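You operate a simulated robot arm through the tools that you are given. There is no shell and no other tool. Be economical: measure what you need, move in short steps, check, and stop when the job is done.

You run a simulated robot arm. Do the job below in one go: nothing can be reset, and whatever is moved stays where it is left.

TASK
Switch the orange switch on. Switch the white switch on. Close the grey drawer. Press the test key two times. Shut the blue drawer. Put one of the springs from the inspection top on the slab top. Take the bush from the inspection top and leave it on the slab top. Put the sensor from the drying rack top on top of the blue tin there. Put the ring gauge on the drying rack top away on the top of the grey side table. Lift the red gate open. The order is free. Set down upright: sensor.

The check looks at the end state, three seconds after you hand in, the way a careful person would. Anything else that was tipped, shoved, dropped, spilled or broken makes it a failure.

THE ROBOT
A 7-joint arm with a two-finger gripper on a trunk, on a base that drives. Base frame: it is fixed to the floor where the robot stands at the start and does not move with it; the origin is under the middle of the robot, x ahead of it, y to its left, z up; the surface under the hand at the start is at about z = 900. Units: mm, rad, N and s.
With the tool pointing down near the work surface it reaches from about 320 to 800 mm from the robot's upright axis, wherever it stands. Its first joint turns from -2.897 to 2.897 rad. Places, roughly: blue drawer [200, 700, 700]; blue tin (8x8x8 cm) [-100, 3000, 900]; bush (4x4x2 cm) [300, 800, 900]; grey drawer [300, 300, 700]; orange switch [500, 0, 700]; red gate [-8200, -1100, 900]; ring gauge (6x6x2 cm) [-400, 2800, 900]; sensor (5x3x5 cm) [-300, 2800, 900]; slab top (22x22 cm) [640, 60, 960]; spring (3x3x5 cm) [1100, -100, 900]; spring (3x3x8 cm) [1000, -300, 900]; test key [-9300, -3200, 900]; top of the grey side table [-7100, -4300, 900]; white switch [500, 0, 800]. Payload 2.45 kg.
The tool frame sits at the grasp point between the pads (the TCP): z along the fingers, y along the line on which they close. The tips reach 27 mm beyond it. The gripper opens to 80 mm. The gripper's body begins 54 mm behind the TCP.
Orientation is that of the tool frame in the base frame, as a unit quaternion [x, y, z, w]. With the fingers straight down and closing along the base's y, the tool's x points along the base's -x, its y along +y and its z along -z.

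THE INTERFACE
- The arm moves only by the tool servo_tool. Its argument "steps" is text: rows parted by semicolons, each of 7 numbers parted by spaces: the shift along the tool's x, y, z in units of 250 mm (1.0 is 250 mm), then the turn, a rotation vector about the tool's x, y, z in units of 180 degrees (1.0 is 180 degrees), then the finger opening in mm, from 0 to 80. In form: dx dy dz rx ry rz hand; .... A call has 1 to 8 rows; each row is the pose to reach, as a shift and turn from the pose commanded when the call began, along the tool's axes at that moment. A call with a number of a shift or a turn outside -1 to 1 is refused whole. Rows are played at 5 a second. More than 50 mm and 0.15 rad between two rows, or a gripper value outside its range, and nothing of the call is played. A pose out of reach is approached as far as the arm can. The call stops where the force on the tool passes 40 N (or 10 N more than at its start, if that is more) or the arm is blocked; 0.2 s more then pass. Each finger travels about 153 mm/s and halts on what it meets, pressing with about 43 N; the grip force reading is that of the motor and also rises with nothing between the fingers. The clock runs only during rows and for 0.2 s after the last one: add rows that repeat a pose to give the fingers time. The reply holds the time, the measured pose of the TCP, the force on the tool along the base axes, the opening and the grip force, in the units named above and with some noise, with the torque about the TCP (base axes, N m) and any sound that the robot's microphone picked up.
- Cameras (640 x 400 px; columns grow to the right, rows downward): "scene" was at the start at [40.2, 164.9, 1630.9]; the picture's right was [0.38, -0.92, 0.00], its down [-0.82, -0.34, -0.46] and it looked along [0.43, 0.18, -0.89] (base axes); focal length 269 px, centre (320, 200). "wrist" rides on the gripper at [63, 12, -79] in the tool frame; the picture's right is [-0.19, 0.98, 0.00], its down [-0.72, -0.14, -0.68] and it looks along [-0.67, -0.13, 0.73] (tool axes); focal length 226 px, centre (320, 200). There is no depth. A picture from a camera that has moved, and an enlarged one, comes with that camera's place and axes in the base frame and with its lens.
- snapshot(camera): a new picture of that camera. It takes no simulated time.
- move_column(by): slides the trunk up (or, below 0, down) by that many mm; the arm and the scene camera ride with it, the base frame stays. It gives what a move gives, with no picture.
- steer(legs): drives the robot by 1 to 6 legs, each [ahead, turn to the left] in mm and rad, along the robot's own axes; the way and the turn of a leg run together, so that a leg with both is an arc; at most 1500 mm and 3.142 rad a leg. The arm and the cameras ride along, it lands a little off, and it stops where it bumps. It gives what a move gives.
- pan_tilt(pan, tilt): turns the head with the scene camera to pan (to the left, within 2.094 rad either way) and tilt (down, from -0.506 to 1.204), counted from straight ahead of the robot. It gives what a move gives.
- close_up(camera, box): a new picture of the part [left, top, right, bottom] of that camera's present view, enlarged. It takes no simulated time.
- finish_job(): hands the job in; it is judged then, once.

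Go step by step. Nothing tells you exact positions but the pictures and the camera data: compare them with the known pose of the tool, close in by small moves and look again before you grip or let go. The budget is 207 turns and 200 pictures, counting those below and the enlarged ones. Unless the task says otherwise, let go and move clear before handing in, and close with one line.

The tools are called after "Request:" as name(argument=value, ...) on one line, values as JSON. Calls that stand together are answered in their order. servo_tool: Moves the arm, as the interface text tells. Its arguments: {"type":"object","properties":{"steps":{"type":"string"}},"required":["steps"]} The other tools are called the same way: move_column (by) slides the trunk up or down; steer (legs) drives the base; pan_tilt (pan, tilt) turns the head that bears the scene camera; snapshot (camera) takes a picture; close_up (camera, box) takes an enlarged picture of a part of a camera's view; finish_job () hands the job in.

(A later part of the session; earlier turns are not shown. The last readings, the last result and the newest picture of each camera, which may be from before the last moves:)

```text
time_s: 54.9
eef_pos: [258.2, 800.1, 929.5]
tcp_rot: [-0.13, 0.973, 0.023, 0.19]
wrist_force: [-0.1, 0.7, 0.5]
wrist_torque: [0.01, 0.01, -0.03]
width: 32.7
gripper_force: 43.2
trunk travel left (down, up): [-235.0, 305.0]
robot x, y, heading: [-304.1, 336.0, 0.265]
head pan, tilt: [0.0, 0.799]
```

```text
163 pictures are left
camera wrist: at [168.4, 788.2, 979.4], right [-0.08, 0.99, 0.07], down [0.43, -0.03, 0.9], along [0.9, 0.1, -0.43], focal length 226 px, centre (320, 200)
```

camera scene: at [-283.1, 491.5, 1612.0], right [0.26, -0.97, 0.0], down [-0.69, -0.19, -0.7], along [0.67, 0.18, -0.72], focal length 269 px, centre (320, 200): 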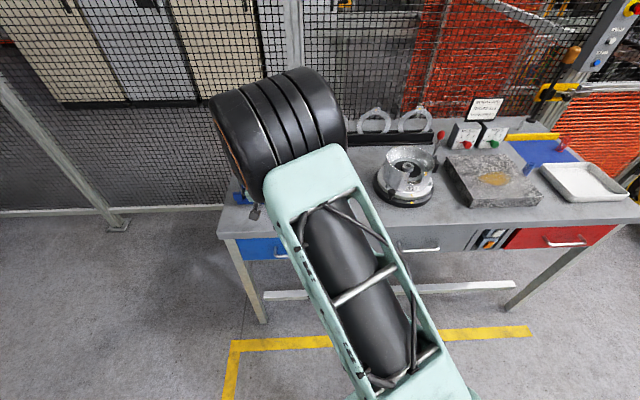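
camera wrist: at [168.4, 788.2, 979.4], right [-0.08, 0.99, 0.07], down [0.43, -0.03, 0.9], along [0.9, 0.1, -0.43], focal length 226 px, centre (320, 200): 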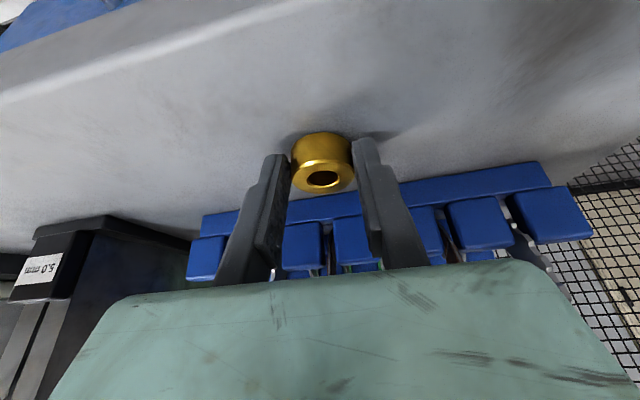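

A row was slightly too long; I repeat with shorter ones.

Request:
servo_tool(steps="-0.06 0 -0.15 0 0 0 20; -0.12 0 -0.3 0 0 0 20; -0.18 0 -0.45 0 0 0 20; -0.224 0 -0.556 0 0 0 20; -0.1 0 -0.606 0 0 0 20; 0.024 0 -0.656 0 0 0 20; 0.148 0 -0.706 0 0 0 20; 0.148 0 -0.706 0 0 0 20")

Request:
snapshot(camera="wrist")

```text
time_s: 56.7
eef_pos: [160.8, 774.0, 1077.5]
tcp_rot: [-0.129, 0.973, 0.023, 0.19]
wrist_force: [-0.1, -0.1, 0.4]
wrist_torque: [-0.01, -0.03, 0.01]
width: 19.9
gripper_force: 0.0
trunk travel left (down, up): [-235.0, 305.0]
robot x, y, heading: [-305.8, 341.1, 0.263]
head pan, tilt: [0.0, 0.799]
```

```text
162 pictures are left
camera wrist: at [72.5, 763.1, 1128.3], right [-0.08, 0.99, 0.07], down [0.43, -0.03, 0.9], along [0.9, 0.1, -0.43], focal length 226 px, centre (320, 200)
```

wrist: 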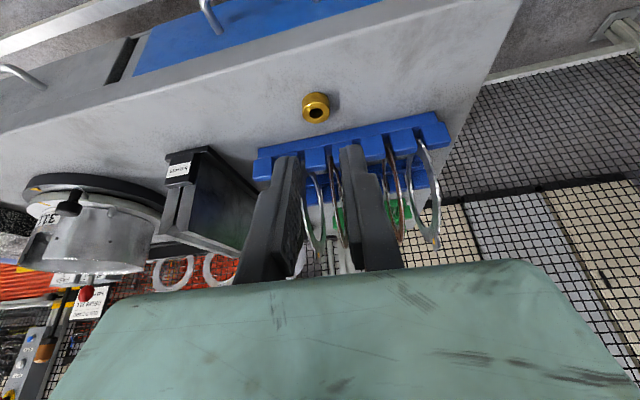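

The bush slipped out and stays on the bench near (257, 788); I had gripped beyond its centre. I come again with a steeper tool and better centring.

Request:
servo_tool(steps="-0.068 -0.015 0.16 0 0.02 0 60; -0.136 -0.03 0.32 0 0.04 0 60; -0.204 -0.044 0.479 0 0.06 0 60; -0.204 -0.044 0.479 0 0.06 0 60")

Request:
snapshot(camera="wrist")

```text
time_s: 57.7
eef_pos: [251.8, 785.0, 985.5]
tcp_rot: [-0.131, 0.987, 0.012, 0.096]
wrist_force: [0.6, 0.4, -0.2]
wrist_torque: [-0.01, 0.01, 0.01]
width: 59.7
gripper_force: 0.1
trunk travel left (down, up): [-235.0, 305.0]
robot x, y, heading: [-305.9, 337.5, 0.262]
head pan, tilt: [0.0, 0.799]
```

```text
161 pictures are left
camera wrist: at [174.2, 777.5, 1051.1], right [-0.07, 1.0, 0.03], down [0.59, 0.01, 0.81], along [0.8, 0.08, -0.59], focal length 226 px, centre (320, 200)
```

wrist: 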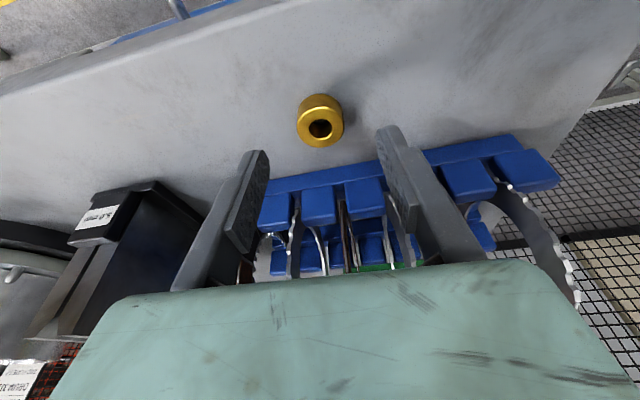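

Laterally aligned. I go down along the tool axis partway and look.

Request:
servo_tool(steps="0 0 0.08 0 0 0 60; 0 0 0.15 0 0 0 60; 0 0 0.15 0 0 0 60")

Request:
snapshot(camera="wrist")

```text
time_s: 58.5
eef_pos: [259.8, 788.8, 951.4]
tcp_rot: [-0.132, 0.986, 0.011, 0.097]
wrist_force: [0.3, 0.1, 1.1]
wrist_torque: [-0.04, -0.02, -0.02]
width: 60.0
gripper_force: 0.1
trunk travel left (down, up): [-235.0, 305.0]
robot x, y, heading: [-305.4, 339.2, 0.264]
head pan, tilt: [0.0, 0.799]
```

```text
160 pictures are left
camera wrist: at [181.0, 779.9, 1015.6], right [-0.07, 1.0, 0.03], down [0.59, 0.01, 0.81], along [0.8, 0.08, -0.59], focal length 226 px, centre (320, 200)
```

wrist: 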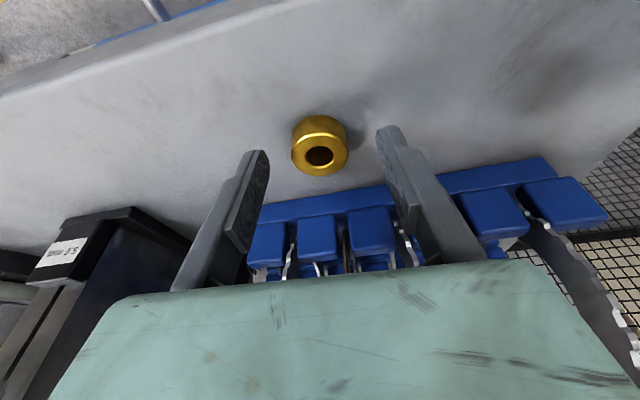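

The bush is right under the fingertip midpoint. I go straight down 22 mm and close.

Request:
servo_tool(steps="0.008 0.002 0.041 0 0 0 60; 0.017 0.002 0.087 0 0 0 60; 0.017 0.002 0.087 0 0 0 60; 0.017 0.002 0.087 0 0 0 40; 0.017 0.002 0.087 0 0 0 10; 0.017 0.002 0.087 0 0 0 10; 0.017 0.002 0.087 0 0 0 10")

Request:
snapshot(camera="wrist")

```text
time_s: 60.1
eef_pos: [258.1, 788.9, 927.3]
tcp_rot: [-0.131, 0.987, 0.012, 0.096]
wrist_force: [0.5, 0.5, -0.5]
wrist_torque: [-0.01, 0.04, 0.0]
width: 31.9
gripper_force: 42.3
trunk travel left (down, up): [-235.0, 305.0]
robot x, y, heading: [-307.4, 342.4, 0.268]
head pan, tilt: [0.0, 0.799]
```

```text
159 pictures are left
camera wrist: at [180.7, 780.1, 993.2], right [-0.07, 1.0, 0.03], down [0.59, 0.02, 0.81], along [0.8, 0.08, -0.59], focal length 226 px, centre (320, 200)
```

wrist: 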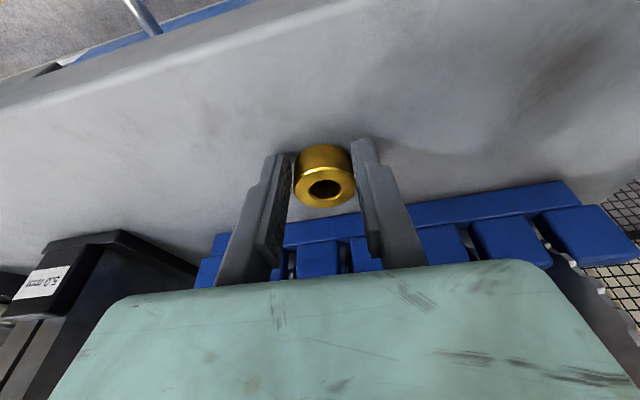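

Grip again at 31.9 mm. I lift slowly a little and check it comes along.

Request:
servo_tool(steps="-0.008 0 -0.04 0 0 0 10; -0.016 0 -0.08 0 0 0 10; -0.024 0 -0.12 0 0 0 10")

Request:
snapshot(camera="wrist")

```text
time_s: 60.9
eef_pos: [259.4, 787.9, 957.8]
tcp_rot: [-0.131, 0.987, 0.011, 0.097]
wrist_force: [-0.9, -0.7, -0.5]
wrist_torque: [-0.01, -0.01, 0.02]
width: 32.2
gripper_force: 42.9
trunk travel left (down, up): [-235.0, 305.0]
robot x, y, heading: [-306.8, 341.6, 0.264]
head pan, tilt: [0.0, 0.799]
```

```text
158 pictures are left
camera wrist: at [181.2, 780.1, 1024.2], right [-0.07, 1.0, 0.03], down [0.59, 0.02, 0.81], along [0.8, 0.08, -0.59], focal length 226 px, centre (320, 200)
```

wrist: 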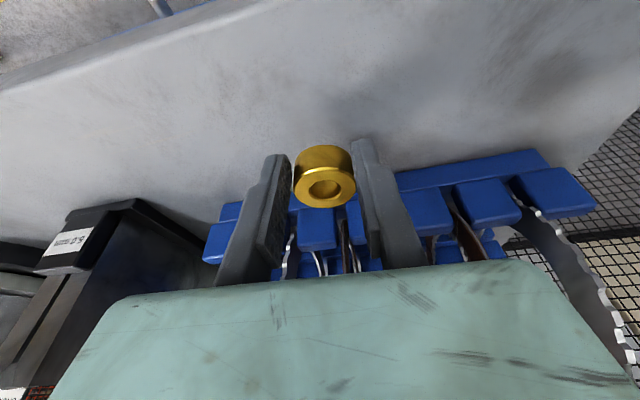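

The bush is held. I lift it well up and bring the tool back and upright for the drive to the slab.

Request:
servo_tool(steps="-0.032 0 -0.157 0 0 0 10; -0.064 0 -0.314 0 0 0 10; -0.096 0 -0.47 0 0 0 10; 0.05 -0.1 -0.5 0 0 0 10; 0.2 -0.2 -0.53 0 0 0 10; 0.34 -0.3 -0.56 0 0 0 10; 0.48 -0.4 -0.58 0 0 0 10")

Request:
move_column(by=120)

Request:
servo_tool(steps="0.05 -0.15 0 0 0.02 0 10; 0.1 -0.3 0 0 0.04 0 10; 0.15 -0.45 0 0 0.062 0 10; 0.15 -0.6 0 0 0.062 0 10; 0.15 -0.6 0 0 0.062 0 10")

Request:
snapshot(camera="wrist")

```text
time_s: 62.5
eef_pos: [146.6, 654.6, 1077.6]
tcp_rot: [-0.132, 0.986, 0.012, 0.096]
wrist_force: [0.8, 0.0, -1.5]
wrist_torque: [0.03, -0.02, 0.02]
width: 32.0
gripper_force: 43.4
trunk travel left (down, up): [-235.0, 305.0]
robot x, y, heading: [-305.0, 340.5, 0.263]
head pan, tilt: [0.0, 0.799]
```

```text
time_s: 64.0
eef_pos: [147.1, 655.6, 1196.3]
tcp_rot: [-0.131, 0.987, 0.011, 0.096]
wrist_force: [-0.3, -0.6, -1.4]
wrist_torque: [-0.03, 0.02, 0.0]
width: 31.9
gripper_force: 42.9
trunk travel left (down, up): [-355.0, 185.0]
robot x, y, heading: [-304.7, 339.3, 0.262]
head pan, tilt: [0.0, 0.799]
```

```text
time_s: 65.2
eef_pos: [150.4, 502.6, 1189.5]
tcp_rot: [-0.133, 0.991, -0.001, 0.001]
wrist_force: [-0.1, -0.1, -1.2]
wrist_torque: [-0.01, 0.02, 0.0]
width: 31.2
gripper_force: 43.0
trunk travel left (down, up): [-355.0, 185.0]
robot x, y, heading: [-304.7, 342.3, 0.264]
head pan, tilt: [0.0, 0.799]
```

```text
157 pictures are left
camera wrist: at [86.1, 496.4, 1269.2], right [-0.07, 1.0, 0.0], down [0.73, 0.05, 0.68], along [0.68, 0.05, -0.73], focal length 226 px, centre (320, 200)
```

wrist: 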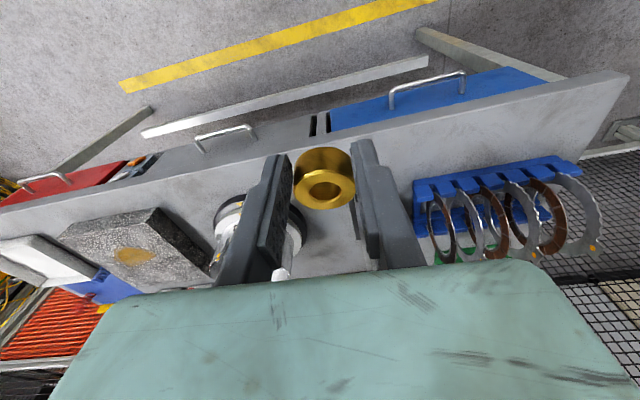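

Bush is safe in the hand. I drive to a spot in front of the slab and switches.

Request:
steer(legs=[[0, -1.2], [533, 0], [0, 1.2]])

Request:
snapshot(camera="wrist")

Request:
snapshot(camera="scene")

```text
time_s: 74.5
eef_pos: [463.8, 69.8, 1190.0]
tcp_rot: [-0.135, 0.991, -0.001, 0.001]
wrist_force: [0.0, 1.0, 0.5]
wrist_torque: [0.05, 0.01, 0.02]
width: 10.0
gripper_force: 0.2
trunk travel left (down, up): [-355.0, 185.0]
robot x, y, heading: [11.2, -90.8, 0.271]
head pan, tilt: [0.0, 0.799]
```

```text
156 pictures are left
camera wrist: at [399.9, 64.9, 1269.2], right [-0.08, 1.0, 0.0], down [0.73, 0.06, 0.68], along [0.68, 0.05, -0.73], focal length 226 px, centre (320, 200)
```

wrist: 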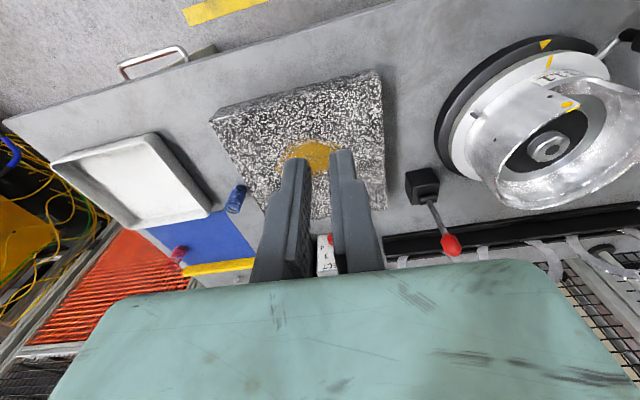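

```text
155 pictures are left
camera scene: at [30.6, 57.5, 1732.0], right [0.27, -0.96, 0.0], down [-0.69, -0.19, -0.7], along [0.67, 0.19, -0.72], focal length 269 px, centre (320, 200)
```

scene: 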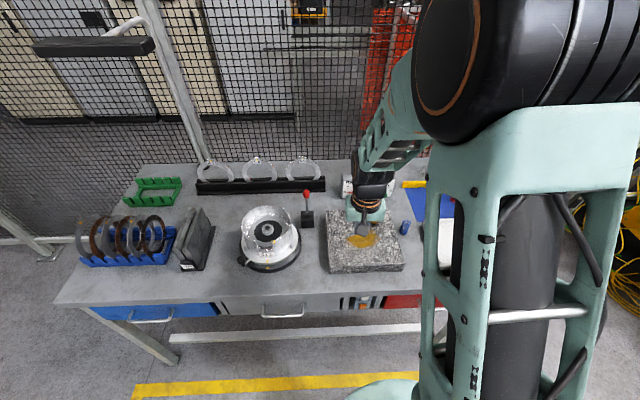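

The bush slipped out of the hand during the drive. I look for it on the floor and bench.

Request:
pan_tilt(pan=0.7, tilt=1.1)

Request:
snapshot(camera="scene")

Request:
pan_tilt(pan=1.5, tilt=0.9)

Request:
snapshot(camera="scene")

Request:
pan_tilt(pan=-1.2, tilt=0.9)

Request:
snapshot(camera="scene")

```text
time_s: 75.6
eef_pos: [464.4, 70.7, 1189.8]
tcp_rot: [-0.135, 0.991, -0.002, 0.0]
wrist_force: [0.3, -0.4, -0.4]
wrist_torque: [-0.01, -0.02, -0.01]
width: 9.7
gripper_force: 0.0
trunk travel left (down, up): [-355.0, 185.0]
robot x, y, heading: [12.7, -90.6, 0.267]
head pan, tilt: [0.7, 1.1]
```

```text
154 pictures are left
camera scene: at [-11.3, 87.9, 1710.3], right [0.82, -0.57, 0.0], down [-0.5, -0.73, -0.45], along [0.26, 0.37, -0.89], focal length 269 px, centre (320, 200)
```

scene: 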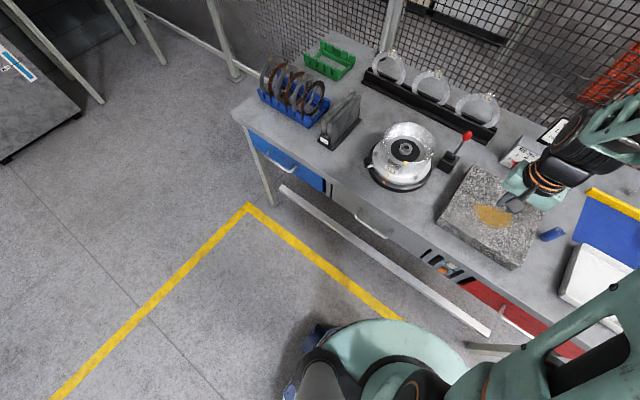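

```text
time_s: 76.7
eef_pos: [464.1, 70.0, 1190.6]
tcp_rot: [-0.135, 0.991, -0.001, 0.0]
wrist_force: [0.0, 0.2, -0.5]
wrist_torque: [0.04, 0.02, 0.01]
width: 9.8
gripper_force: 0.0
trunk travel left (down, up): [-355.0, 185.0]
robot x, y, heading: [9.3, -92.6, 0.272]
head pan, tilt: [1.499, 0.901]
```

```text
153 pictures are left
camera scene: at [-61.9, 109.9, 1724.1], right [0.98, 0.2, 0.0], down [0.15, -0.77, -0.62], along [-0.12, 0.61, -0.78], focal length 269 px, centre (320, 200)
```

scene: 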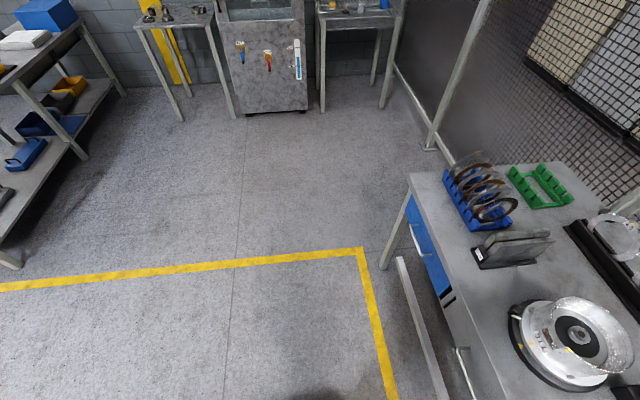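

```text
time_s: 79.1
eef_pos: [465.9, 69.4, 1190.3]
tcp_rot: [-0.135, 0.991, -0.001, 0.0]
wrist_force: [0.3, -0.2, -0.2]
wrist_torque: [-0.03, -0.02, 0.03]
width: 10.1
gripper_force: 0.0
trunk travel left (down, up): [-355.0, 185.0]
robot x, y, heading: [6.2, -94.5, 0.272]
head pan, tilt: [-1.201, 0.901]
```

```text
152 pictures are left
camera scene: at [-1.9, -24.7, 1724.2], right [-0.8, -0.6, 0.0], down [-0.47, 0.63, -0.62], along [0.37, -0.5, -0.78], focal length 269 px, centre (320, 200)
```

scene: 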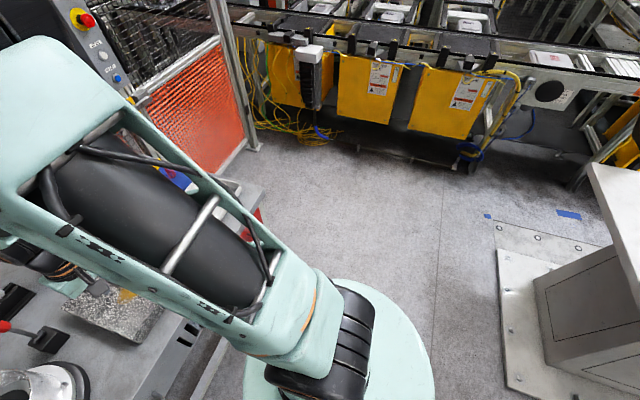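

Not seen yet. I check the area hidden by the arm with close-ups.

Request:
close_up(camera="wrist", box=[0, 0, 420, 280])

Request:
pan_tilt(pan=0.9, tilt=1.2)

Request:
close_up(camera="scene", box=[320, 0, 640, 200])

Request:
close_up(camera="scene", box=[320, 200, 640, 400])

```text
1.43 times, centred on (210, 140) of wrist
camera zoom: at [399.9, 64.9, 1269.2], right [-0.08, 1.0, 0.0], down [0.73, 0.06, 0.68], along [0.68, 0.05, -0.73], focal length 323 px, centre (477, 286)
```

zoom: 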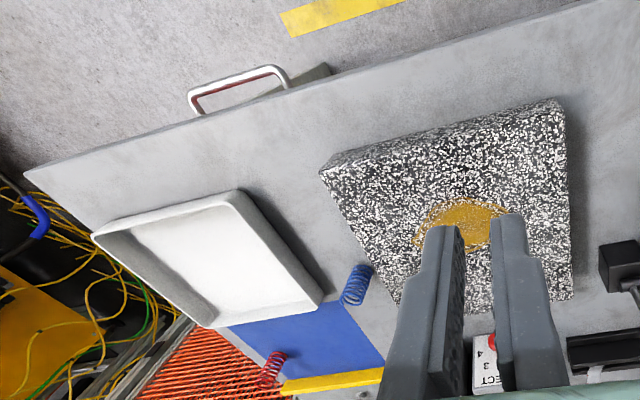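

```text
time_s: 81.1
eef_pos: [464.1, 69.5, 1189.2]
tcp_rot: [-0.134, 0.991, -0.001, 0.0]
wrist_force: [0.9, -0.7, -1.0]
wrist_torque: [0.0, 0.0, 0.05]
width: 10.2
gripper_force: 0.1
trunk travel left (down, up): [-355.0, 185.0]
robot x, y, heading: [8.7, -98.0, 0.267]
head pan, tilt: [0.901, 1.201]
```

```text
2.00 times, centred on (480, 100) of scene
camera zoom: at [-25.3, 87.3, 1704.3], right [0.92, -0.39, 0.0], down [-0.36, -0.86, -0.36], along [0.14, 0.33, -0.93], focal length 538 px, centre (0, 400)
```

zoom: 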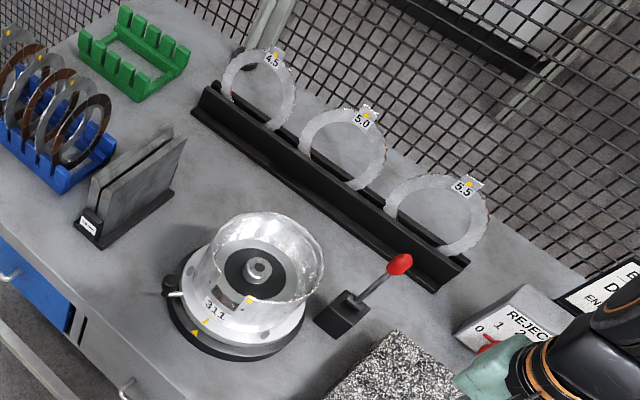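

```text
2.00 times, centred on (480, 300) of scene
camera zoom: at [-25.3, 87.3, 1704.3], right [0.92, -0.39, 0.0], down [-0.36, -0.86, -0.36], along [0.14, 0.33, -0.93], focal length 538 px, centre (0, 0)
```

zoom: 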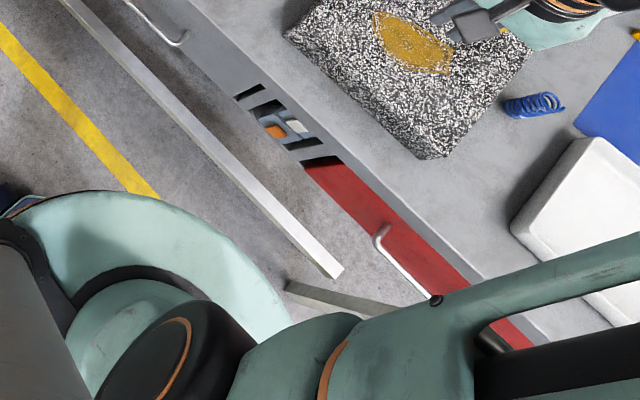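

Still not found. I look behind on both sides before backing off for a wider view.

Request:
pan_tilt(pan=2.09, tilt=1.0)

Request:
snapshot(camera="scene")

Request:
pan_tilt(pan=-2.09, tilt=1.0)

Request:
snapshot(camera="scene")

```text
time_s: 82.5
eef_pos: [464.0, 70.1, 1189.5]
tcp_rot: [-0.135, 0.991, -0.002, 0.0]
wrist_force: [0.3, -0.4, 0.6]
wrist_torque: [-0.01, -0.01, 0.0]
width: 10.1
gripper_force: 0.1
trunk travel left (down, up): [-355.0, 185.0]
robot x, y, heading: [9.7, -91.7, 0.273]
head pan, tilt: [2.089, 1.0]
```

```text
148 pictures are left
camera scene: at [-96.5, 85.0, 1716.9], right [0.7, 0.71, 0.0], down [0.6, -0.59, -0.54], along [-0.38, 0.38, -0.84], focal length 269 px, centre (320, 200)
```

scene: 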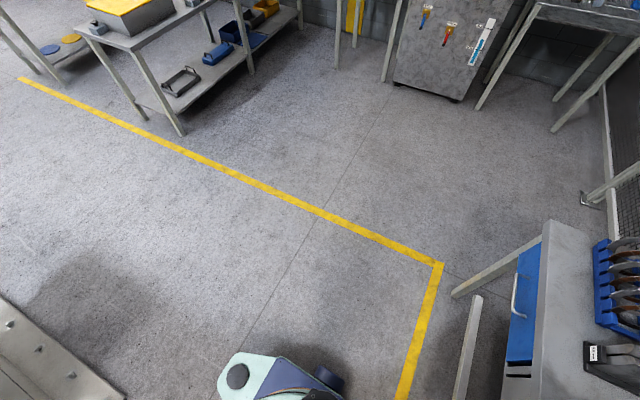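

```text
time_s: 85.9
eef_pos: [464.1, 68.6, 1190.3]
tcp_rot: [-0.135, 0.991, -0.001, 0.0]
wrist_force: [-0.6, -0.4, 0.0]
wrist_torque: [-0.03, -0.01, 0.0]
width: 10.0
gripper_force: 0.2
trunk travel left (down, up): [-355.0, 185.0]
robot x, y, heading: [7.5, -94.0, 0.274]
head pan, tilt: [-2.089, 1.0]
```

```text
147 pictures are left
camera scene: at [-64.1, -31.7, 1717.0], right [-0.97, 0.24, 0.0], down [0.21, 0.82, -0.54], along [-0.13, -0.52, -0.84], focal length 269 px, centre (320, 200)
```

scene: 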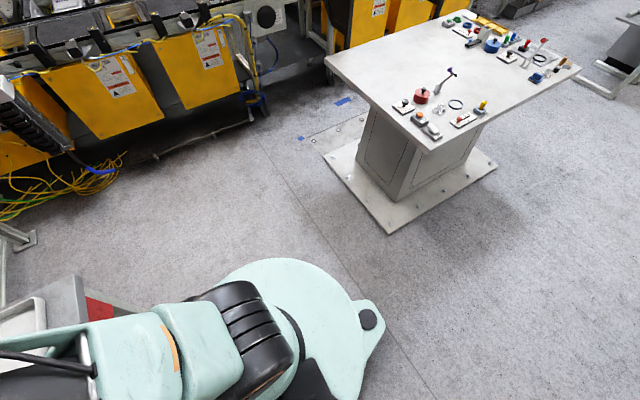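

Floor behind is clear. I back off to view the hidden area in front and under the bench.

Request:
steer(legs=[[-650, 0]])

Request:
pan_tilt(pan=0.3, tilt=0.8)

Request:
snapshot(camera="scene")

Request:
snapshot(camera="wrist")

Request:
pan_tilt(pan=-0.8, tilt=0.8)

Request:
snapshot(camera="scene")

```text
time_s: 89.5
eef_pos: [-158.9, -103.9, 1190.2]
tcp_rot: [-0.134, 0.991, -0.001, 0.001]
wrist_force: [0.3, 0.0, 0.4]
wrist_torque: [0.01, 0.02, -0.02]
width: 9.7
gripper_force: 0.1
trunk travel left (down, up): [-355.0, 185.0]
robot x, y, heading: [-612.6, -266.6, 0.266]
head pan, tilt: [-2.089, 1.0]
```

```text
time_s: 91.7
eef_pos: [-158.0, -103.1, 1188.6]
tcp_rot: [-0.134, 0.991, -0.001, 0.001]
wrist_force: [0.2, 0.1, 0.0]
wrist_torque: [-0.02, 0.0, 0.01]
width: 10.2
gripper_force: 0.1
trunk travel left (down, up): [-355.0, 185.0]
robot x, y, heading: [-613.5, -265.6, 0.271]
head pan, tilt: [0.3, 0.799]
```

```text
146 pictures are left
camera scene: at [-601.1, -92.7, 1732.1], right [0.54, -0.84, 0.0], down [-0.6, -0.39, -0.7], along [0.59, 0.38, -0.72], focal length 269 px, centre (320, 200)
```

scene: 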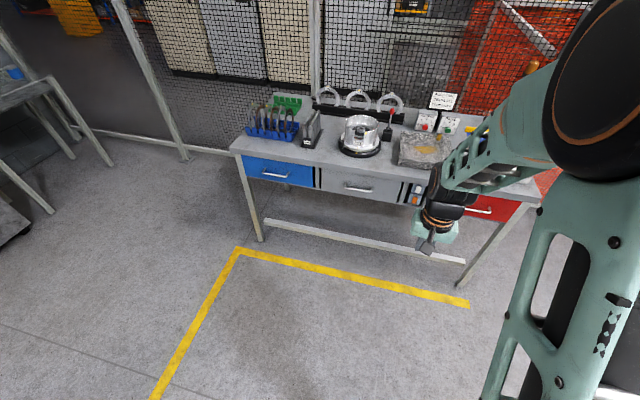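

```text
145 pictures are left
camera wrist: at [-222.0, -107.9, 1269.2], right [-0.07, 1.0, 0.0], down [0.73, 0.06, 0.68], along [0.68, 0.05, -0.73], focal length 226 px, centre (320, 200)
```

wrist: 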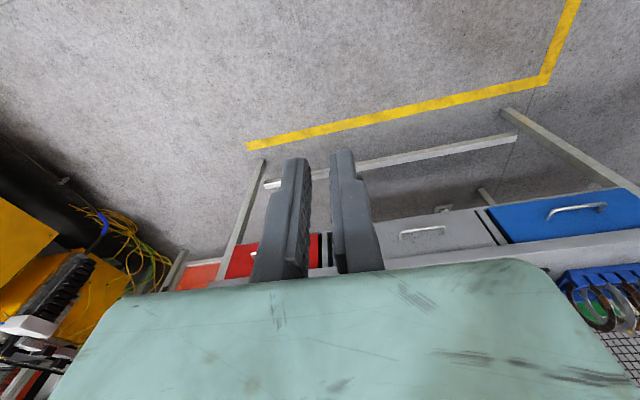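

```text
time_s: 93.0
eef_pos: [-156.9, -103.1, 1190.6]
tcp_rot: [-0.134, 0.991, -0.002, -0.001]
wrist_force: [0.6, 0.4, -1.0]
wrist_torque: [0.01, -0.03, 0.0]
width: 10.1
gripper_force: 0.0
trunk travel left (down, up): [-355.0, 185.0]
robot x, y, heading: [-618.1, -267.4, 0.268]
head pan, tilt: [-0.799, 0.799]
```

```text
144 pictures are left
camera scene: at [-599.4, -176.9, 1732.1], right [-0.51, -0.86, 0.0], down [-0.62, 0.36, -0.7], along [0.6, -0.35, -0.72], focal length 269 px, centre (320, 200)
```

scene: 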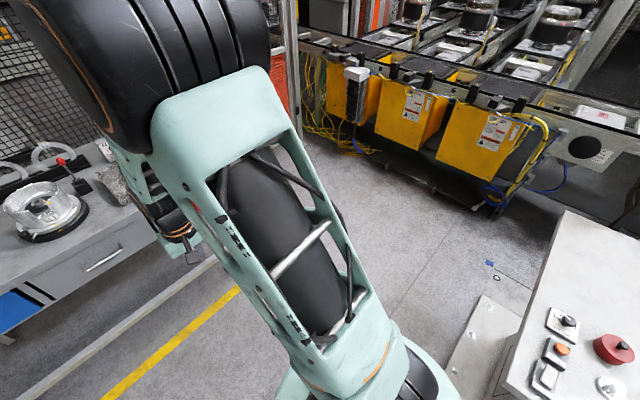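

There is a small ring-like thing on the floor near the table base plate, and something small under the bench. I zoom in on both.

Request:
close_up(camera="scene", box=[440, 240, 560, 320])

Request:
close_up(camera="wrist", box=[380, 160, 520, 250])

```text
5.00 times, centred on (500, 280) of scene
camera zoom: at [-599.4, -176.9, 1732.1], right [-0.51, -0.86, 0.0], down [-0.62, 0.36, -0.7], along [0.6, -0.35, -0.72], focal length 1344 px, centre (-580, -200)
```

zoom: 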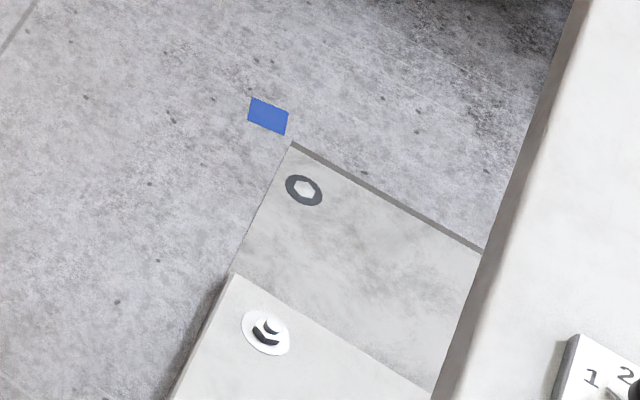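

```text
4.44 times, centred on (450, 205) of wrist
camera zoom: at [-222.0, -107.9, 1269.2], right [-0.07, 1.0, 0.0], down [0.73, 0.06, 0.68], along [0.68, 0.05, -0.73], focal length 1005 px, centre (-258, 178)
```

zoom: 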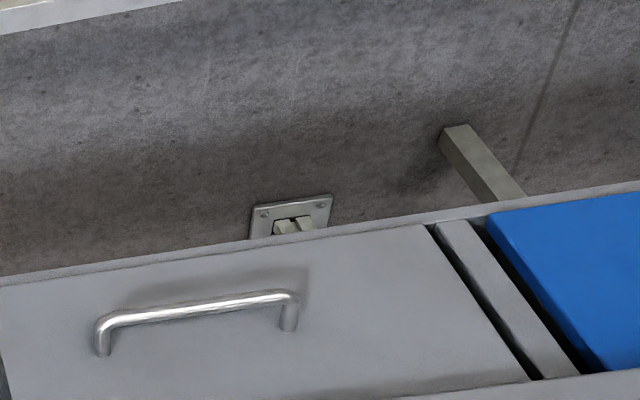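

Neither is the bush. I search systematically with enlarged views.

Request:
pan_tilt(pan=0.5, tilt=0.8)

Request:
close_up(camera="scene", box=[0, 100, 320, 300])

Request:
close_up(camera="scene", box=[240, 60, 560, 260])

Request:
close_up(camera="scene", box=[100, 200, 420, 400])

Request:
pan_tilt(pan=-0.1, tilt=1.2)

Request:
snapshot(camera="scene")

```text
time_s: 94.5
eef_pos: [-157.0, -103.1, 1190.4]
tcp_rot: [-0.134, 0.991, -0.001, 0.0]
wrist_force: [-0.6, 0.0, 0.0]
wrist_torque: [-0.01, -0.02, -0.02]
width: 9.8
gripper_force: 0.0
trunk travel left (down, up): [-355.0, 185.0]
robot x, y, heading: [-611.8, -266.4, 0.27]
head pan, tilt: [0.499, 0.799]
```

```text
2.00 times, centred on (160, 200) of scene
camera zoom: at [-611.0, -80.2, 1732.1], right [0.69, -0.72, 0.0], down [-0.52, -0.5, -0.7], along [0.5, 0.48, -0.72], focal length 538 px, centre (640, 200)
```

zoom: 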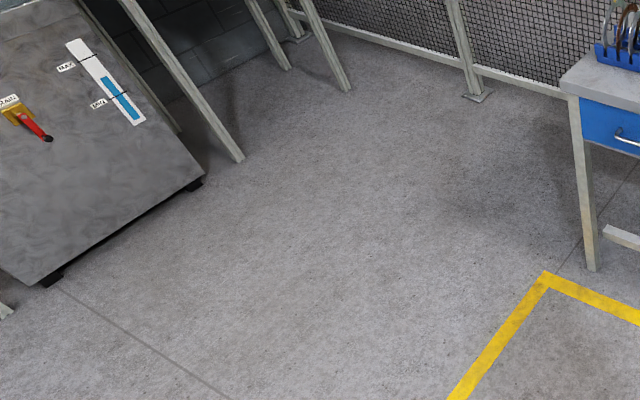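

```text
2.00 times, centred on (400, 160) of scene
camera zoom: at [-611.0, -80.2, 1732.1], right [0.69, -0.72, 0.0], down [-0.52, -0.5, -0.7], along [0.5, 0.48, -0.72], focal length 538 px, centre (160, 280)
```

zoom: 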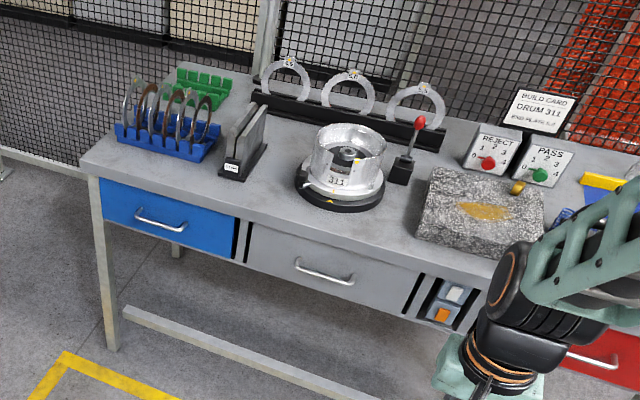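

```text
2.00 times, centred on (260, 300) of scene
camera zoom: at [-611.0, -80.2, 1732.1], right [0.69, -0.72, 0.0], down [-0.52, -0.5, -0.7], along [0.5, 0.48, -0.72], focal length 538 px, centre (440, 0)
```

zoom: 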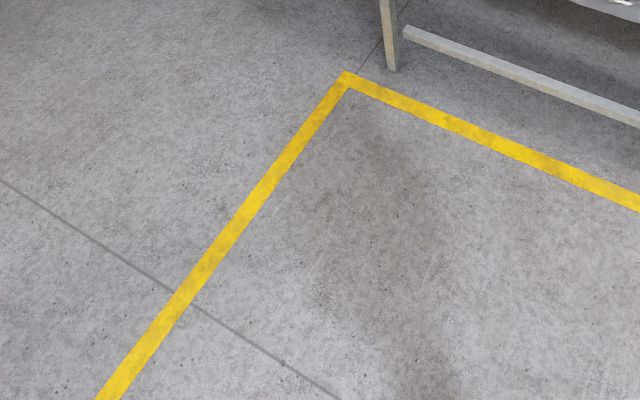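

```text
time_s: 95.5
eef_pos: [-158.8, -102.9, 1191.2]
tcp_rot: [-0.134, 0.991, -0.003, 0.0]
wrist_force: [0.0, 0.1, -0.1]
wrist_torque: [0.01, -0.03, -0.01]
width: 10.1
gripper_force: 0.1
trunk travel left (down, up): [-355.0, 185.0]
robot x, y, heading: [-618.1, -266.1, 0.269]
head pan, tilt: [-0.099, 1.201]
```

```text
138 pictures are left
camera scene: at [-613.9, -126.7, 1704.4], right [0.17, -0.99, 0.0], down [-0.92, -0.16, -0.36], along [0.36, 0.06, -0.93], focal length 269 px, centre (320, 200)
```

scene: 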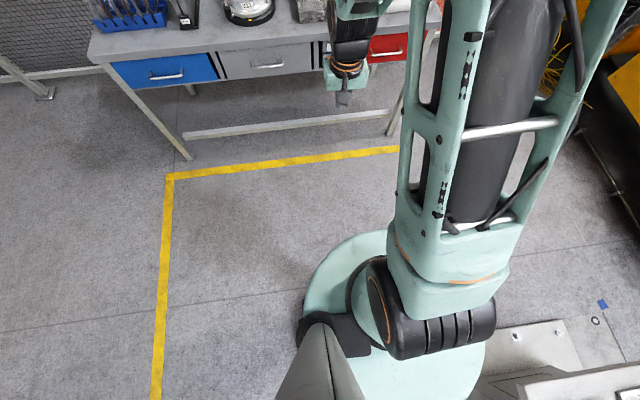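

A gold ring sits at the back corner of the slab: the bush landed there. I zoom in to verify.

Request:
pan_tilt(pan=0.5, tilt=0.8)

Request:
close_up(camera="scene", box=[445, 130, 525, 190])

```text
time_s: 96.5
eef_pos: [-157.4, -103.0, 1189.4]
tcp_rot: [-0.134, 0.991, -0.002, 0.0]
wrist_force: [-0.3, -1.1, 0.4]
wrist_torque: [0.0, 0.01, 0.01]
width: 9.9
gripper_force: 0.2
trunk travel left (down, up): [-355.0, 185.0]
robot x, y, heading: [-614.7, -266.4, 0.27]
head pan, tilt: [0.499, 0.799]
```

```text
6.67 times, centred on (485, 160) of scene
camera zoom: at [-611.0, -80.2, 1732.0], right [0.69, -0.72, 0.0], down [-0.52, -0.5, -0.7], along [0.5, 0.48, -0.72], focal length 1792 px, centre (-780, 467)
```

zoom: 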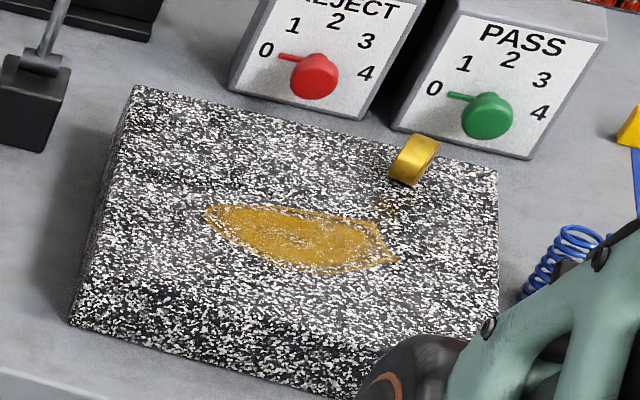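

The bush stands on its rim at the rear of the slab, near (694, 28, 975). I drive back to the slab and will pick it again to lay it flat.

Request:
steer(legs=[[640, 0]])

Request:
pan_tilt(pan=0.6, tilt=0.8)

Request:
servo_tool(steps="-0.15 -0.05 0 0 0 0 30; -0.3 -0.15 0 0 0 0 50; -0.45 -0.3 0 0 0 0 60; -0.5 -0.45 0 0 0 0 70; -0.5 -0.45 0 0 0 0 70")

Request:
snapshot(camera="wrist")

Request:
snapshot(camera="scene")

```text
time_s: 100.0
eef_pos: [462.6, 68.0, 1190.0]
tcp_rot: [-0.134, 0.991, -0.002, 0.0]
wrist_force: [-0.8, 0.2, -0.4]
wrist_torque: [-0.02, 0.03, -0.02]
width: 9.7
gripper_force: 0.0
trunk travel left (down, up): [-355.0, 185.0]
robot x, y, heading: [8.4, -95.0, 0.269]
head pan, tilt: [0.499, 0.799]
```

```text
time_s: 100.7
eef_pos: [463.6, 66.3, 1190.8]
tcp_rot: [-0.134, 0.991, -0.002, 0.0]
wrist_force: [-0.6, 0.5, 0.7]
wrist_torque: [-0.01, -0.01, 0.0]
width: 10.0
gripper_force: 0.1
trunk travel left (down, up): [-355.0, 185.0]
robot x, y, heading: [7.1, -95.7, 0.265]
head pan, tilt: [0.6, 0.799]
```

```text
refused: row 3 steps farther than a row can; nothing moved
```

```text
136 pictures are left
camera wrist: at [398.4, 62.8, 1269.2], right [-0.07, 1.0, 0.0], down [0.73, 0.06, 0.68], along [0.68, 0.05, -0.73], focal length 226 px, centre (320, 200)
```

wrist: 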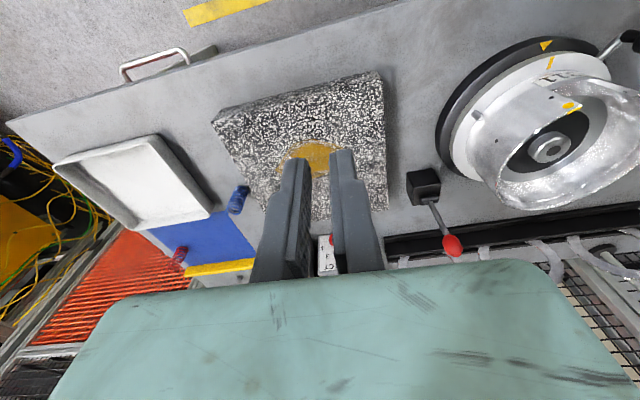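

```text
135 pictures are left
camera scene: at [3.5, 96.3, 1732.1], right [0.76, -0.65, 0.0], down [-0.46, -0.55, -0.7], along [0.45, 0.53, -0.72], focal length 269 px, centre (320, 200)
```

scene: 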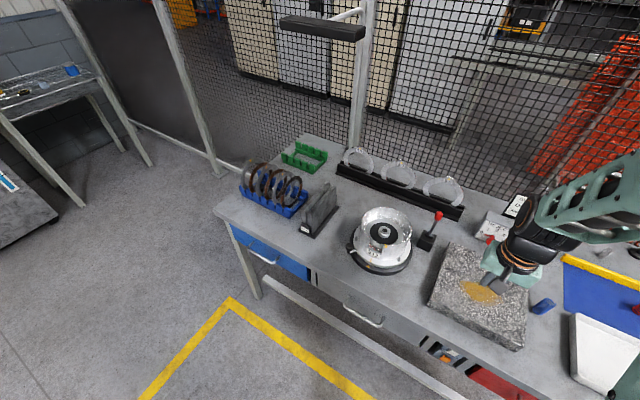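

I step toward the bush with shorter rows, opening the hand.

Request:
servo_tool(steps="-0.14 -0.08 0 0 0 0 30; -0.28 -0.16 0 0 0 0 50; -0.43 -0.24 0 0 0 0 70; -0.43 -0.24 0.1 0 -0.04 0 70; -0.43 -0.24 0.2 0 -0.08 0 70; -0.43 -0.24 0.2 0 -0.08 0 70")

Request:
snapshot(camera="wrist")

```text
time_s: 102.1
eef_pos: [581.5, 38.7, 1139.9]
tcp_rot: [-0.133, 0.983, 0.016, 0.125]
wrist_force: [0.5, -0.5, 0.1]
wrist_torque: [0.0, -0.01, -0.01]
width: 70.0
gripper_force: 0.2
trunk travel left (down, up): [-355.0, 185.0]
robot x, y, heading: [4.2, -97.2, 0.265]
head pan, tilt: [0.6, 0.799]
```

```text
134 pictures are left
camera wrist: at [500.8, 28.4, 1201.0], right [-0.08, 1.0, 0.05], down [0.54, 0.01, 0.84], along [0.84, 0.09, -0.54], focal length 226 px, centre (320, 200)
```

wrist: 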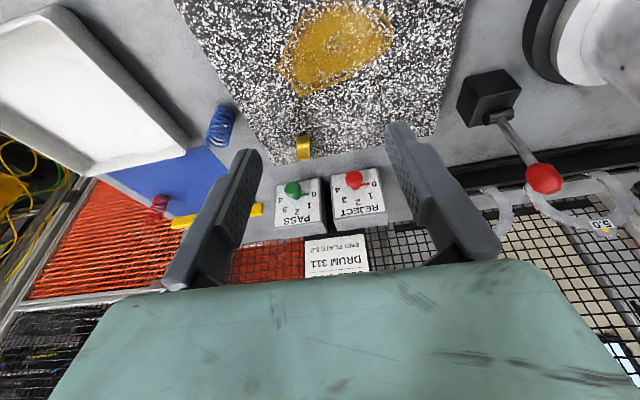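

Request:
close_up(camera="wrist", box=[250, 110, 370, 190])

```text
5.00 times, centred on (310, 150) of wrist
camera zoom: at [500.8, 28.4, 1201.0], right [-0.08, 1.0, 0.05], down [0.54, 0.01, 0.84], along [0.84, 0.09, -0.54], focal length 1130 px, centre (370, 450)
```

zoom: 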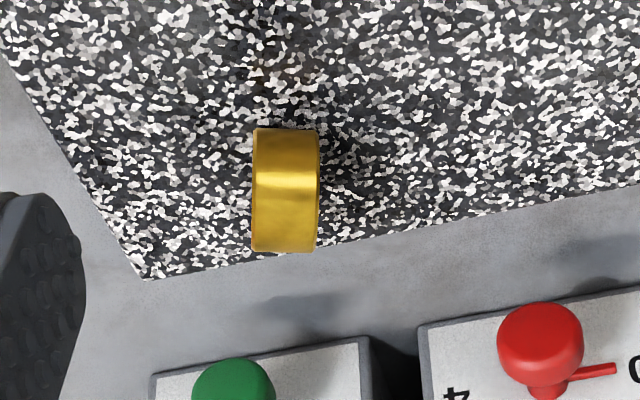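

The bush stands on its rim with its axis about along y. I turn the tool to match and approach above it to grip its flat faces.

Request:
servo_tool(steps="-0.1 -0.043 0.124 0 0 0.02 60; -0.2 -0.086 0.248 0 0 0.04 60; -0.3 -0.13 0.372 0 0 0.06 60; -0.395 -0.17 0.495 0 0 0.078 60; -0.395 -0.17 0.495 0 0 0.078 60")

Request:
snapshot(camera="wrist")

```text
time_s: 103.3
eef_pos: [714.7, 30.0, 1044.2]
tcp_rot: [-0.012, 0.992, 0.031, 0.121]
wrist_force: [-1.1, 0.8, 0.8]
wrist_torque: [0.04, -0.02, 0.0]
width: 60.3
gripper_force: 0.1
trunk travel left (down, up): [-355.0, 185.0]
robot x, y, heading: [6.3, -95.5, 0.266]
head pan, tilt: [0.6, 0.799]
```

```text
132 pictures are left
camera wrist: at [633.9, 36.1, 1107.0], right [0.16, 0.98, 0.1], down [0.54, -0.17, 0.83], along [0.83, -0.08, -0.55], focal length 226 px, centre (320, 200)
```

wrist: 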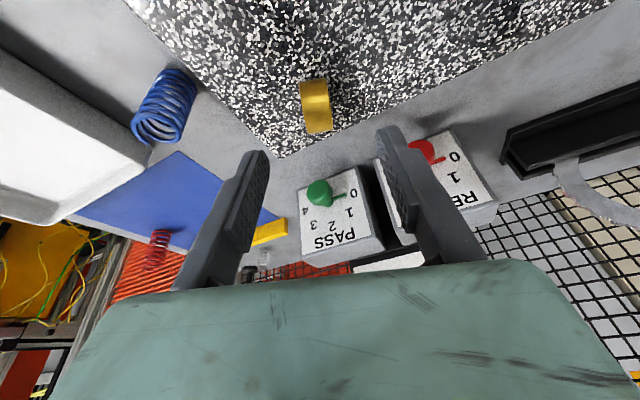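

Position confirmed at (721, 32). I yaw a touch more and descend partway.

Request:
servo_tool(steps="0.014 -0.002 0.07 0 0 0.02 60; 0.028 -0.004 0.141 0 0 0.035 60; 0.028 -0.004 0.141 0 0 0.035 60")

Request:
close_up(camera="wrist", box=[220, 60, 420, 190])

```text
time_s: 104.1
eef_pos: [716.9, 31.3, 1008.7]
tcp_rot: [0.044, 0.991, 0.038, 0.119]
wrist_force: [1.0, -0.9, 0.4]
wrist_torque: [0.01, -0.02, 0.01]
width: 59.9
gripper_force: 0.0
trunk travel left (down, up): [-355.0, 185.0]
robot x, y, heading: [10.8, -95.8, 0.268]
head pan, tilt: [0.6, 0.799]
```

```text
3.08 times, centred on (320, 125) of wrist
camera zoom: at [637.7, 44.2, 1071.4], right [0.26, 0.96, 0.13], down [0.52, -0.25, 0.82], along [0.81, -0.15, -0.56], focal length 696 px, centre (320, 431)
```

zoom: 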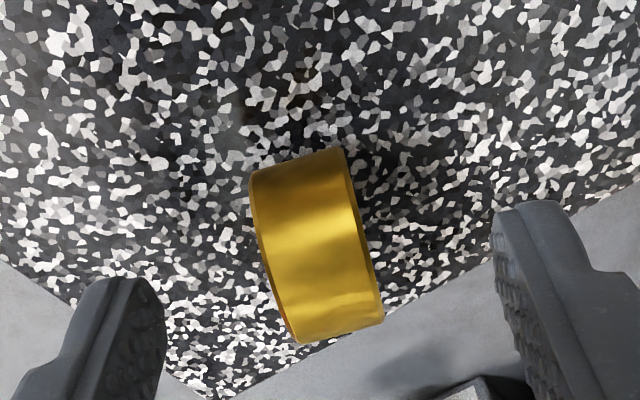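

Well aligned. I descend the last 16 mm and close gently.

Request:
servo_tool(steps="0.008 -0.002 0.031 0 0 0 60; 0.016 -0.004 0.062 0 0 0 60; 0.016 -0.004 0.062 0 0 0 60; 0.016 -0.004 0.062 0 0 0 40; 0.016 -0.004 0.062 0 0 0 25; 0.016 -0.004 0.062 0 0 0 10; 0.016 -0.004 0.062 0 0 0 10")

Request:
close_up(camera="wrist", box=[220, 60, 420, 190])

```text
time_s: 105.7
eef_pos: [716.7, 31.7, 991.8]
tcp_rot: [0.042, 0.991, 0.036, 0.119]
wrist_force: [1.0, 0.0, -0.2]
wrist_torque: [0.01, 0.04, 0.02]
width: 17.4
gripper_force: 42.8
trunk travel left (down, up): [-355.0, 185.0]
robot x, y, heading: [4.6, -95.8, 0.271]
head pan, tilt: [0.6, 0.799]
```

```text
3.08 times, centred on (320, 125) of wrist
camera zoom: at [637.3, 44.7, 1055.3], right [0.26, 0.96, 0.13], down [0.52, -0.25, 0.82], along [0.81, -0.15, -0.56], focal length 696 px, centre (320, 431)
```

zoom: 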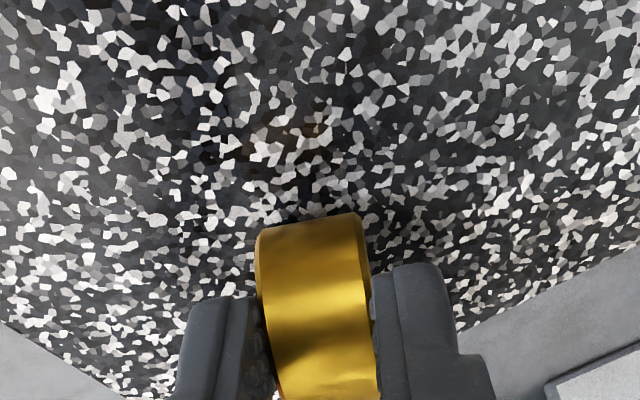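

Firm grip on the flat faces (17.4 mm). I lift slightly and move it 46 mm inward on the slab, and set it down.

Request:
servo_tool(steps="-0.023 0.008 -0.097 0 0 0 10; 0.067 0.017 -0.118 0 0 0 10; 0.158 0.026 -0.139 0 0 0 10; 0.158 0.026 -0.139 0 0 0 10; 0.169 0.022 -0.092 0 0 0 10; 0.18 0.018 -0.046 0 0 0 10; 0.18 0.018 -0.046 0 0 0 10")

Request:
snapshot(camera="wrist")

```text
time_s: 107.3
eef_pos: [669.5, 40.1, 993.6]
tcp_rot: [0.043, 0.991, 0.038, 0.12]
wrist_force: [-0.6, 0.2, -1.1]
wrist_torque: [-0.01, 0.04, -0.03]
width: 17.6
gripper_force: 42.9
trunk travel left (down, up): [-355.0, 185.0]
robot x, y, heading: [6.9, -94.2, 0.271]
head pan, tilt: [0.6, 0.799]
```

```text
129 pictures are left
camera wrist: at [590.3, 52.8, 1056.6], right [0.26, 0.96, 0.13], down [0.52, -0.25, 0.82], along [0.81, -0.15, -0.56], focal length 226 px, centre (320, 200)
```

wrist: 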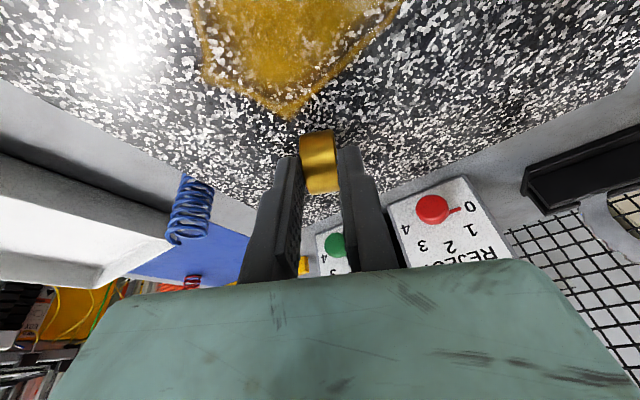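

I release it standing, raise the tips near its top, and nudge it sideways so it lies flat.

Request:
servo_tool(steps="0 0 0.004 0 0 0 25; 0 0 0.004 0 0 0 50; 0 0 0.004 0 0 0 50; -0.017 0.006 -0.066 0 0 0 50; -0.017 0.006 -0.066 0 0 0 50")

Request:
snapshot(camera="wrist")

```text
time_s: 108.5
eef_pos: [668.7, 40.1, 1010.3]
tcp_rot: [0.043, 0.991, 0.037, 0.12]
wrist_force: [0.0, -0.5, -0.2]
wrist_torque: [0.05, -0.04, 0.01]
width: 49.7
gripper_force: 0.0
trunk travel left (down, up): [-355.0, 185.0]
robot x, y, heading: [3.7, -97.0, 0.266]
head pan, tilt: [0.6, 0.799]
```

```text
128 pictures are left
camera wrist: at [589.7, 53.3, 1073.0], right [0.26, 0.96, 0.13], down [0.52, -0.25, 0.82], along [0.81, -0.15, -0.56], focal length 226 px, centre (320, 200)
```

wrist: 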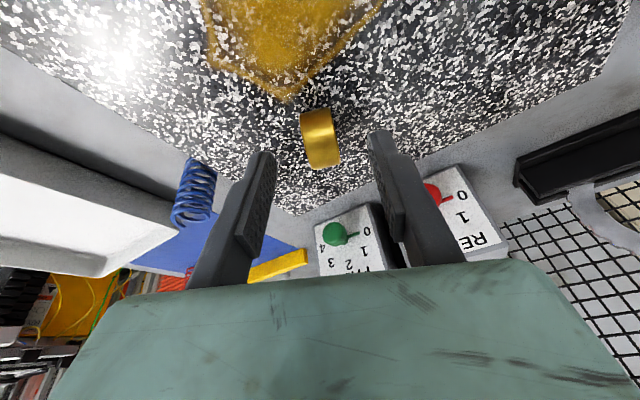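

Request:
servo_tool(steps="0 0.03 0 0 0 0 50; 0 0.06 0 0 0 0 50; 0 0.09 0 0 0 0 50; 0 0.12 0 0 0 0 50; 0 0.145 0 0 0 0 50; 0 0.17 0 0 0 0 50")

Request:
snapshot(camera="wrist")

```text
time_s: 109.9
eef_pos: [674.3, 83.0, 1014.5]
tcp_rot: [0.042, 0.991, 0.037, 0.12]
wrist_force: [-0.7, -0.4, 0.2]
wrist_torque: [0.03, 0.0, -0.03]
width: 49.9
gripper_force: 0.0
trunk travel left (down, up): [-355.0, 185.0]
robot x, y, heading: [7.1, -97.9, 0.271]
head pan, tilt: [0.6, 0.799]
```

```text
127 pictures are left
camera wrist: at [595.0, 95.8, 1077.9], right [0.26, 0.96, 0.13], down [0.52, -0.25, 0.82], along [0.81, -0.15, -0.56], focal length 226 px, centre (320, 200)
```

wrist: 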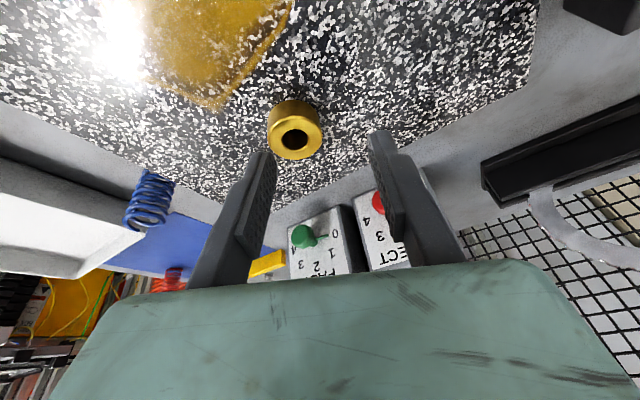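

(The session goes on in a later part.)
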